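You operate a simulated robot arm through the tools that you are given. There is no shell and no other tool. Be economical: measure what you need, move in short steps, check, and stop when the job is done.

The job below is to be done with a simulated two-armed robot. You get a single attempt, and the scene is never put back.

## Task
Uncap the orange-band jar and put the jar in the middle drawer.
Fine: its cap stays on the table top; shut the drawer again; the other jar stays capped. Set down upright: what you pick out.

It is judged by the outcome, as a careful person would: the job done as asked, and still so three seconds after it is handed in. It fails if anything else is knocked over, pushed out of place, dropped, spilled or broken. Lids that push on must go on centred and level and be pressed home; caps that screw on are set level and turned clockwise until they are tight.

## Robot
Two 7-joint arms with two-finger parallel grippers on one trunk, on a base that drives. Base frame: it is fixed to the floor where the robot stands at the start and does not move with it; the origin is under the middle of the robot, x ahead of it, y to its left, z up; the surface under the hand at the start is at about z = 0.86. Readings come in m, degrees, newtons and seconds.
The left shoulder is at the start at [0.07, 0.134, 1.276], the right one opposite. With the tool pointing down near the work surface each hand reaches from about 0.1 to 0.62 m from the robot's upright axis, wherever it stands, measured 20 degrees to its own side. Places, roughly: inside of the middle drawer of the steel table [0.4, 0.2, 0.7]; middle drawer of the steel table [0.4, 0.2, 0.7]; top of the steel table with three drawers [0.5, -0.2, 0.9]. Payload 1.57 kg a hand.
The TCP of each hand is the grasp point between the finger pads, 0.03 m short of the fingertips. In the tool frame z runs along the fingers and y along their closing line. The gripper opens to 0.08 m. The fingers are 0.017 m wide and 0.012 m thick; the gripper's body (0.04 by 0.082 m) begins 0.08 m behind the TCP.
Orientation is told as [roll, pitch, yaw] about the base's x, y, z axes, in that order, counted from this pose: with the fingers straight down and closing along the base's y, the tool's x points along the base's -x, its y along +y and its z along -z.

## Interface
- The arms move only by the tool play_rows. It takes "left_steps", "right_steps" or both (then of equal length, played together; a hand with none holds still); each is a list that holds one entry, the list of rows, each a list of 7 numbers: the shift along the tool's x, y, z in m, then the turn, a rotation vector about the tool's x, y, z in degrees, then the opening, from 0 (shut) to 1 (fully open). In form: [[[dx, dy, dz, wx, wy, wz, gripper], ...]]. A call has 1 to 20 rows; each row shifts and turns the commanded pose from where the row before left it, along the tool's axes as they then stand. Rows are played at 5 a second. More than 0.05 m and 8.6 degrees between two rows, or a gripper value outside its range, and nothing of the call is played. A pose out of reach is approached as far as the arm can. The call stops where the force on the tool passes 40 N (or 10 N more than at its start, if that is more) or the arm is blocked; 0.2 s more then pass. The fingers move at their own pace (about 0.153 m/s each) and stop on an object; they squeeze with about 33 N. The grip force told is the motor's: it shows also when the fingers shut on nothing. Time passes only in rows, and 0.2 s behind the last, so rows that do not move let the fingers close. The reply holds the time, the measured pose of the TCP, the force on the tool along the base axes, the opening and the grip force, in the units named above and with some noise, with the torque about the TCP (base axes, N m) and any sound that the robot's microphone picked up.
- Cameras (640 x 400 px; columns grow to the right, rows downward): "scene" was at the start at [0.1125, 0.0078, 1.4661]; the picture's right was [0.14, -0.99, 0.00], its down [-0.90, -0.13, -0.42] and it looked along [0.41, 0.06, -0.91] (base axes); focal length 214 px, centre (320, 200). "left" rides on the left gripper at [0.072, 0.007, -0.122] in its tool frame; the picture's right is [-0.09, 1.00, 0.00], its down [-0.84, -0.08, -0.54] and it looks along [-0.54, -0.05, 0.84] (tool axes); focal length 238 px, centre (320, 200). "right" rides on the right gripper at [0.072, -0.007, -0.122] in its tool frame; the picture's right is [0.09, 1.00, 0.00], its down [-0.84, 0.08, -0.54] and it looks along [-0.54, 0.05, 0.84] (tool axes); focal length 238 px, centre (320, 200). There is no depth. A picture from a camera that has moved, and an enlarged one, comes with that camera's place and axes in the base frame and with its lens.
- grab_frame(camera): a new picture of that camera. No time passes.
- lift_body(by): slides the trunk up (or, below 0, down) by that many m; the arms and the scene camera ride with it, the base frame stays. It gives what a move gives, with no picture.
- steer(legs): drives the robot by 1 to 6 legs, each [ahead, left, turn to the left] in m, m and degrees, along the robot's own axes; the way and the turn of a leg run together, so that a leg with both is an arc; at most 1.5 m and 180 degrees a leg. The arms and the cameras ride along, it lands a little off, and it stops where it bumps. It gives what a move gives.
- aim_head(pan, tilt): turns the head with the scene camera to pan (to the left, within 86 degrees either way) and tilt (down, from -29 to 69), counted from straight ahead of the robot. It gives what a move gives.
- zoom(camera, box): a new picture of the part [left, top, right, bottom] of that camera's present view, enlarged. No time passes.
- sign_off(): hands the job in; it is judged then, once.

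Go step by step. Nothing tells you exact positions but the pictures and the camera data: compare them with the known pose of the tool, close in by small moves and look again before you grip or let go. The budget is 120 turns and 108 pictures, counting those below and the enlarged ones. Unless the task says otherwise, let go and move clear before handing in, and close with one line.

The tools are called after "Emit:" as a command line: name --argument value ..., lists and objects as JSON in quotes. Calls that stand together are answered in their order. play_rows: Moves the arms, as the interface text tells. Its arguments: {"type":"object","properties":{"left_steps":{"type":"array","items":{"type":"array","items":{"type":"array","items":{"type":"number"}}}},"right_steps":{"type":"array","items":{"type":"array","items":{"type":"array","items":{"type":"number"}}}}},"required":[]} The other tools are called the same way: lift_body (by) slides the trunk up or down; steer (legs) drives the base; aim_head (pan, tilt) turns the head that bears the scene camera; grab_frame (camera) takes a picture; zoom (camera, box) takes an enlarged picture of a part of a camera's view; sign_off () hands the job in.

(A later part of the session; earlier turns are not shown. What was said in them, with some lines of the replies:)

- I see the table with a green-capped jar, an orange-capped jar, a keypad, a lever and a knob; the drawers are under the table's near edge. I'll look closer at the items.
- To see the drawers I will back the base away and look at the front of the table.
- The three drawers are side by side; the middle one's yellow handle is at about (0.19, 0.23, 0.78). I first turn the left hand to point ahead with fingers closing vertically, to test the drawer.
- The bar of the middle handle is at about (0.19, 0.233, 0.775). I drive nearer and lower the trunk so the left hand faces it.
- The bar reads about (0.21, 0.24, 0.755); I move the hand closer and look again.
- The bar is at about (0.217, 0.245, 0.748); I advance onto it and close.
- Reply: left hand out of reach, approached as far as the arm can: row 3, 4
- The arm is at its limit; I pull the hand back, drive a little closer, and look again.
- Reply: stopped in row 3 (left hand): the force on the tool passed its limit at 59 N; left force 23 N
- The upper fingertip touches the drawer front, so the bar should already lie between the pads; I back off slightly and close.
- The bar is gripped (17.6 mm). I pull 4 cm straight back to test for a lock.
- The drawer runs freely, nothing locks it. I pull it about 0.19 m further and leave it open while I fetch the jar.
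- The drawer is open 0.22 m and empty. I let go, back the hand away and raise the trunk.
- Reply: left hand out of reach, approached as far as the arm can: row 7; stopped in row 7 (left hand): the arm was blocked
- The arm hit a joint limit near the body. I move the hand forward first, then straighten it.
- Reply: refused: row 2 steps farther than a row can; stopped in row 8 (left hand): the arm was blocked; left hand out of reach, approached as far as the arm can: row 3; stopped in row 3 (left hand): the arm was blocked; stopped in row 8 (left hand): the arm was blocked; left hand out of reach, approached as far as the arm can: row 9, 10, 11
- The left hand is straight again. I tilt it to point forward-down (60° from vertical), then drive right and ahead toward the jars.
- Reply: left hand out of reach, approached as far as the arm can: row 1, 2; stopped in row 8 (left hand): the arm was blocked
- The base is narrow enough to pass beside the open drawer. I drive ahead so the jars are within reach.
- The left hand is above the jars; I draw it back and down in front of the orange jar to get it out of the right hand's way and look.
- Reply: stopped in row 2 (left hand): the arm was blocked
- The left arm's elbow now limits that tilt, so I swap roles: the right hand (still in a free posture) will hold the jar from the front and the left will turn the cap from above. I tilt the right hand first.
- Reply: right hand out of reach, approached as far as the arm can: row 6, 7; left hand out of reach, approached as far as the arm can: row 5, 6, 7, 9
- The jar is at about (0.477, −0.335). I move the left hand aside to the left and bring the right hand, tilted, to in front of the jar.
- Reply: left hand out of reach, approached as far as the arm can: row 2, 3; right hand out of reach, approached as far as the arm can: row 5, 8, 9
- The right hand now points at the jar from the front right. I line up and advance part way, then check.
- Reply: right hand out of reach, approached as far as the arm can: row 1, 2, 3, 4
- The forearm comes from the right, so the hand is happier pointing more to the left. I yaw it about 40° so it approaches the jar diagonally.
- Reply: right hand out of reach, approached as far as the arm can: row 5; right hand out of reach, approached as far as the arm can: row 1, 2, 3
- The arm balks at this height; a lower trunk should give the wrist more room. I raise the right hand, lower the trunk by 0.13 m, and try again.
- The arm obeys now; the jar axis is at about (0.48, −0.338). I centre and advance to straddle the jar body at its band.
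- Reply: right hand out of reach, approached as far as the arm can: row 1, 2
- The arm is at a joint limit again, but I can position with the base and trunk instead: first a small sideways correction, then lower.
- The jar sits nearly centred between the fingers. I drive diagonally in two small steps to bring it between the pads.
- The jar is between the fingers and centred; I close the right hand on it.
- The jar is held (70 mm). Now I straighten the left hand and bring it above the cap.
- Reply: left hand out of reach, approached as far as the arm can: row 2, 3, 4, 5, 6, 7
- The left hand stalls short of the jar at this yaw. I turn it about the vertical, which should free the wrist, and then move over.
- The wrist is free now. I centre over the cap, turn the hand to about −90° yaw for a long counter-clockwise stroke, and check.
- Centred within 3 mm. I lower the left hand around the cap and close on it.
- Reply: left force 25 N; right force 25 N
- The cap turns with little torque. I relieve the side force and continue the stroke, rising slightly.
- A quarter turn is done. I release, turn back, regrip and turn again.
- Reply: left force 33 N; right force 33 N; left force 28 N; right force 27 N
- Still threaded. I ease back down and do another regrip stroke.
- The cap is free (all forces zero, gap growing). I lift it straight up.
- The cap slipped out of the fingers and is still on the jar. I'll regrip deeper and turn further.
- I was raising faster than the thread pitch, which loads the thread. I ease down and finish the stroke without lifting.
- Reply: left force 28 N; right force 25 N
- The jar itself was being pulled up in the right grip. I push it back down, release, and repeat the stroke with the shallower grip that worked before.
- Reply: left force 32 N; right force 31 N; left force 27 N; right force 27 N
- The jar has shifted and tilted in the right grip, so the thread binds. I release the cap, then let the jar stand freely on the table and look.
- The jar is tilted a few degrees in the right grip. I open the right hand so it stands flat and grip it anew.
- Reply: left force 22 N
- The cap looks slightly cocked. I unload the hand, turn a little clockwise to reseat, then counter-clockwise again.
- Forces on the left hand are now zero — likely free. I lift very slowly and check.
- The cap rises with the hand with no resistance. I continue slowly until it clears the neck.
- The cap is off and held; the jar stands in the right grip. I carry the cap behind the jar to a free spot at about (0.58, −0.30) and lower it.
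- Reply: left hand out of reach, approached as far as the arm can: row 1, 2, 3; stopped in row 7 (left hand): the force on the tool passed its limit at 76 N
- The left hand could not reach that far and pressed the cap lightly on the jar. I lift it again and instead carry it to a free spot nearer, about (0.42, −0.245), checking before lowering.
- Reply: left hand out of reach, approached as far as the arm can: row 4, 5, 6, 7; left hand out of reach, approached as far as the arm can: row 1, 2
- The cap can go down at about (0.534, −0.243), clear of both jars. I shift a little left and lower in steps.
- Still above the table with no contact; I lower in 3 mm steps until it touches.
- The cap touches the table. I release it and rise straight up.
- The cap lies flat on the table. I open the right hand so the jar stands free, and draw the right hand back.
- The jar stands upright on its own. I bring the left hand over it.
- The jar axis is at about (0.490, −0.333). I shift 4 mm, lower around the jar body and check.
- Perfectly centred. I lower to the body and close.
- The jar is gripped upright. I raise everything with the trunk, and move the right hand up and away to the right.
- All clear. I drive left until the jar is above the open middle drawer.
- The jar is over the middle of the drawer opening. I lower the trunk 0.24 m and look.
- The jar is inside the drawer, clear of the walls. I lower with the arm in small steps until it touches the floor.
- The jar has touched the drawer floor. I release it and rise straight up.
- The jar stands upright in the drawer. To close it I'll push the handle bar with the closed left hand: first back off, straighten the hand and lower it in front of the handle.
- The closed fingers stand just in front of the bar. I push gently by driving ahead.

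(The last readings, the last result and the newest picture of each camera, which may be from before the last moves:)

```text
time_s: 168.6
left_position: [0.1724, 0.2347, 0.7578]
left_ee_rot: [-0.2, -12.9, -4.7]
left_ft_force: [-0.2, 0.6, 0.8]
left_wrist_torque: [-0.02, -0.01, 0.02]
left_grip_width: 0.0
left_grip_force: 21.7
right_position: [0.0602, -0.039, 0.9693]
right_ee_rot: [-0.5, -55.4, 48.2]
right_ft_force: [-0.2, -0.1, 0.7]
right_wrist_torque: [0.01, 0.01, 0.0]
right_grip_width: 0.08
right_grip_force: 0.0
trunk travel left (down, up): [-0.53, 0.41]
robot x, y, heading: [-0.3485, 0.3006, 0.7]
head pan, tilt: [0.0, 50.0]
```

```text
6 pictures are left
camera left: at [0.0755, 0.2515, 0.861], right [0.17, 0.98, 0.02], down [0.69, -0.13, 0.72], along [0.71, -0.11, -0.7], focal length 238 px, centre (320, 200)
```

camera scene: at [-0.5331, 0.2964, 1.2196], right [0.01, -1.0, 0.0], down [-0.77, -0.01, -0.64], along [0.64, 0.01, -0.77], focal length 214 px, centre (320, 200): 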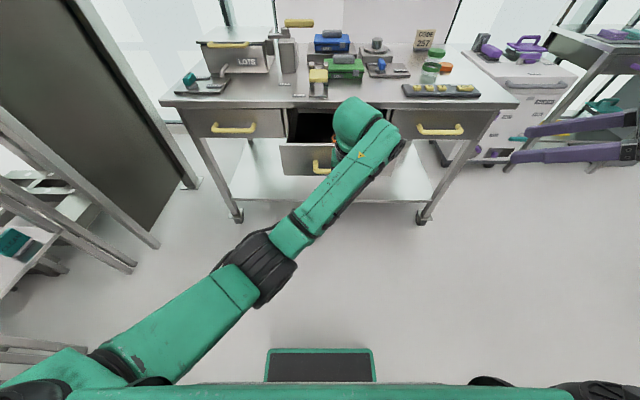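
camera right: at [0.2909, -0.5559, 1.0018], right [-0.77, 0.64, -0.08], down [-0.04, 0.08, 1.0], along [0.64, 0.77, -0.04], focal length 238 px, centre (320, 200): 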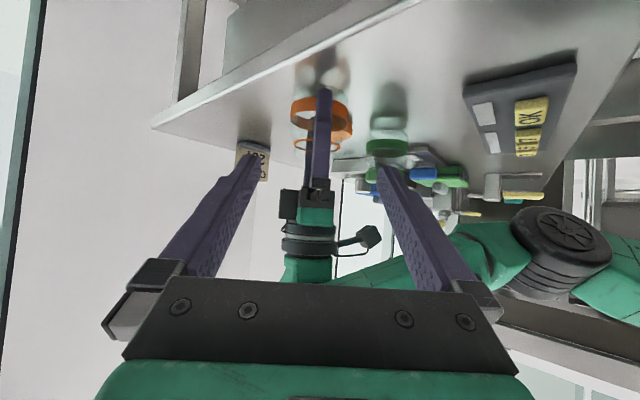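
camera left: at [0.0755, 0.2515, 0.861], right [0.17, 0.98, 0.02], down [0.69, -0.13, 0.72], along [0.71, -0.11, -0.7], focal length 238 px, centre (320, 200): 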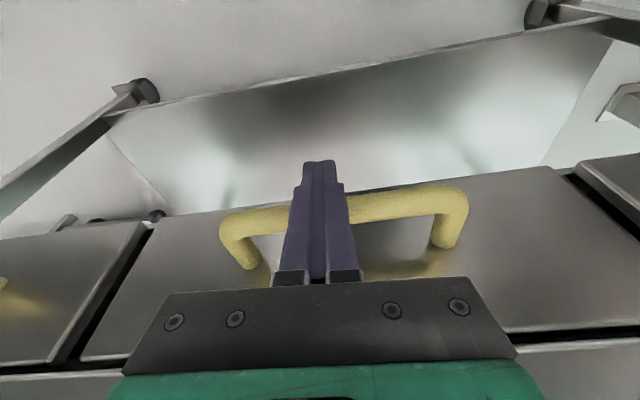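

Nearly flush. I finish the push with the arm in small steps until it meets the stop.

Emit:
play_rows --left_steps '[[[-0.0029, 0, 0.0007, 0, 0, 0, 0], [-0.0029, 0, 0.0007, 0, 0, 0, 0], [0, 0, 0, 0, 0, 0, 0]]]'

Emit:
play_rows --left_steps '[[[-0.0029, 0, 0.0007, 0, 0, 0, 0], [-0.0029, 0, 0.0007, 0, 0, 0, 0], [0, 0, 0, 0, 0, 0, 0]]]'

```text
time_s: 169.4
left_position: [0.1741, 0.2367, 0.7584]
left_ee_rot: [0.0, -12.6, -4.9]
left_ft_force: [-32.2, -4.9, -16.5]
left_wrist_torque: [0.39, 0.14, 0.06]
left_grip_width: 0.0
left_grip_force: 21.3
right_position: [0.0577, -0.0403, 0.9697]
right_ee_rot: [-0.8, -55.5, 48.3]
right_ft_force: [0.5, 1.1, 0.5]
right_wrist_torque: [0.0, 0.04, 0.03]
right_grip_width: 0.08
right_grip_force: 0.0
trunk travel left (down, up): [-0.53, 0.41]
robot x, y, heading: [-0.3492, 0.3, 0.9]
head pan, tilt: [0.0, 50.0]
```

```text
time_s: 169.8
left_position: [0.1735, 0.2373, 0.7566]
left_ee_rot: [0.1, -12.1, -4.9]
left_ft_force: [-25.7, -6.1, 0.0]
left_wrist_torque: [0.23, -0.01, 0.01]
left_grip_width: 0.0
left_grip_force: 21.4
right_position: [0.055, -0.0394, 0.971]
right_ee_rot: [-1.0, -55.5, 48.4]
right_ft_force: [0.0, 0.7, 0.6]
right_wrist_torque: [-0.01, 0.03, 0.0]
right_grip_width: 0.0803
right_grip_force: 0.2
trunk travel left (down, up): [-0.53, 0.41]
robot x, y, heading: [-0.3501, 0.3005, 0.7]
head pan, tilt: [0.0, 50.0]
stopped in row 2 (left hand): the force on the tool passed its limit at 49 N (the readings are from after the stop); the commanded pose is now the measured one
```

It is against its stop. I back away and look.

Emit:
steer --legs '[[-0.3, 0, 0]]'

Emit:
lift_body --by 0.25

Emit:
aim_head --pan 0 --tilt 40

Emit:
zoom --camera "scene" --box '[160, 60, 520, 285]'

```text
time_s: 171.9
left_position: [-0.1237, 0.2354, 0.7535]
left_ee_rot: [0.2, -12.3, -4.7]
left_ft_force: [0.0, -0.3, 0.0]
left_wrist_torque: [-0.03, -0.02, 0.02]
left_grip_width: 0.0
left_grip_force: 21.1
right_position: [-0.2416, -0.0429, 0.9692]
right_ee_rot: [-0.6, -55.4, 48.0]
right_ft_force: [-0.3, 0.2, -0.1]
right_wrist_torque: [0.01, 0.0, -0.02]
right_grip_width: 0.0798
right_grip_force: 0.1
trunk travel left (down, up): [-0.53, 0.41]
robot x, y, heading: [-0.6533, 0.2958, 0.8]
head pan, tilt: [0.0, 50.0]
```

```text
time_s: 174.5
left_position: [-0.1226, 0.235, 1.0034]
left_ee_rot: [0.0, -12.0, -4.8]
left_ft_force: [0.3, -0.4, -0.4]
left_wrist_torque: [0.01, 0.02, 0.0]
left_grip_width: 0.0001
left_grip_force: 21.2
right_position: [-0.2419, -0.0424, 1.2181]
right_ee_rot: [-0.6, -55.2, 48.1]
right_ft_force: [-0.1, -0.4, 0.3]
right_wrist_torque: [-0.01, -0.03, 0.02]
right_grip_width: 0.0801
right_grip_force: 0.0
trunk travel left (down, up): [-0.78, 0.16]
robot x, y, heading: [-0.6505, 0.2965, 0.3]
head pan, tilt: [0.0, 50.0]
```

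```text
time_s: 175.2
left_position: [-0.1229, 0.2355, 1.0035]
left_ee_rot: [0.1, -12.3, -4.8]
left_ft_force: [-0.6, 0.0, 0.6]
left_wrist_torque: [0.0, 0.03, 0.02]
left_grip_width: 0.0
left_grip_force: 21.6
right_position: [-0.2417, -0.0419, 1.2196]
right_ee_rot: [-0.6, -55.2, 48.1]
right_ft_force: [-0.7, -1.1, -0.8]
right_wrist_torque: [-0.02, -0.01, 0.03]
right_grip_width: 0.0801
right_grip_force: 0.1
trunk travel left (down, up): [-0.78, 0.16]
robot x, y, heading: [-0.6503, 0.2962, 0.6]
head pan, tilt: [0.0, 40.0]
```

```text
1.78 times, centred on (340, 172) of scene
camera zoom: at [-0.5137, 0.2963, 1.4287], right [0.01, -1.0, 0.0], down [-0.64, -0.01, -0.77], along [0.77, 0.01, -0.64], focal length 381 px, centre (284, 249)
```

zoom: 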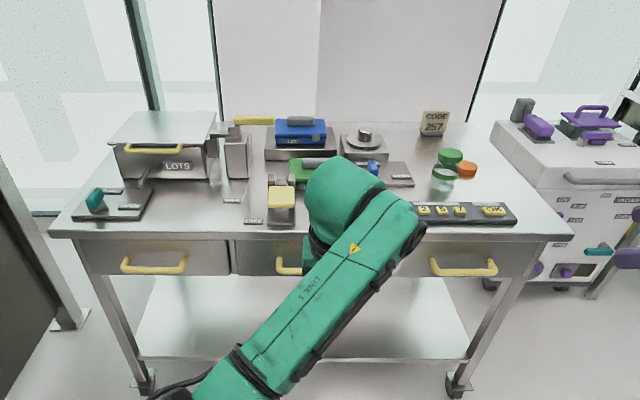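

Emit:
zoom --camera "scene" --box '[200, 120, 480, 240]'

Emit:
zoom --camera "scene" --box '[380, 120, 460, 190]'

```text
2.29 times, centred on (340, 180) of scene
camera zoom: at [-0.5137, 0.2963, 1.4287], right [0.01, -1.0, 0.0], down [-0.64, -0.01, -0.77], along [0.77, 0.01, -0.64], focal length 490 px, centre (274, 246)
```

zoom: 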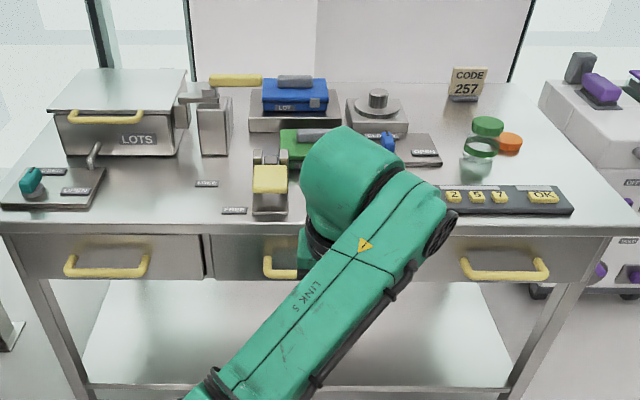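

```text
5.71 times, centred on (420, 155) of scene
camera zoom: at [-0.5137, 0.2963, 1.4287], right [0.01, -1.0, 0.0], down [-0.64, -0.01, -0.77], along [0.77, 0.01, -0.64], focal length 1226 px, centre (-251, 457)
```

zoom: 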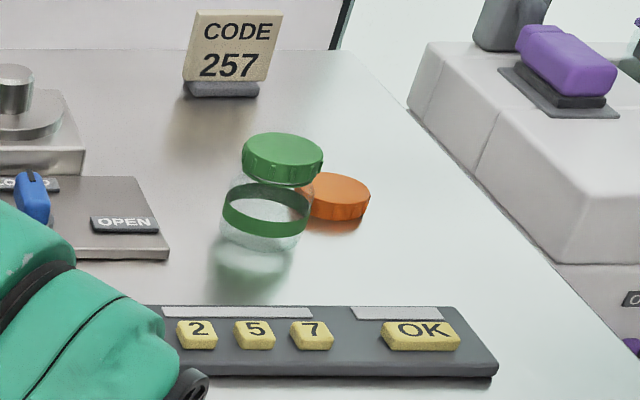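

The middle drawer is flush with its neighbours. The orange cap lies flat on the table, the green jar is still capped, and both hands are clear, so I hand the job in.

Emit:
sign_off

```text
The job is handed in.
```

The orange-band jar is uncapped and upright in the closed middle drawer, its cap is on the table top, and the green jar is still capped.
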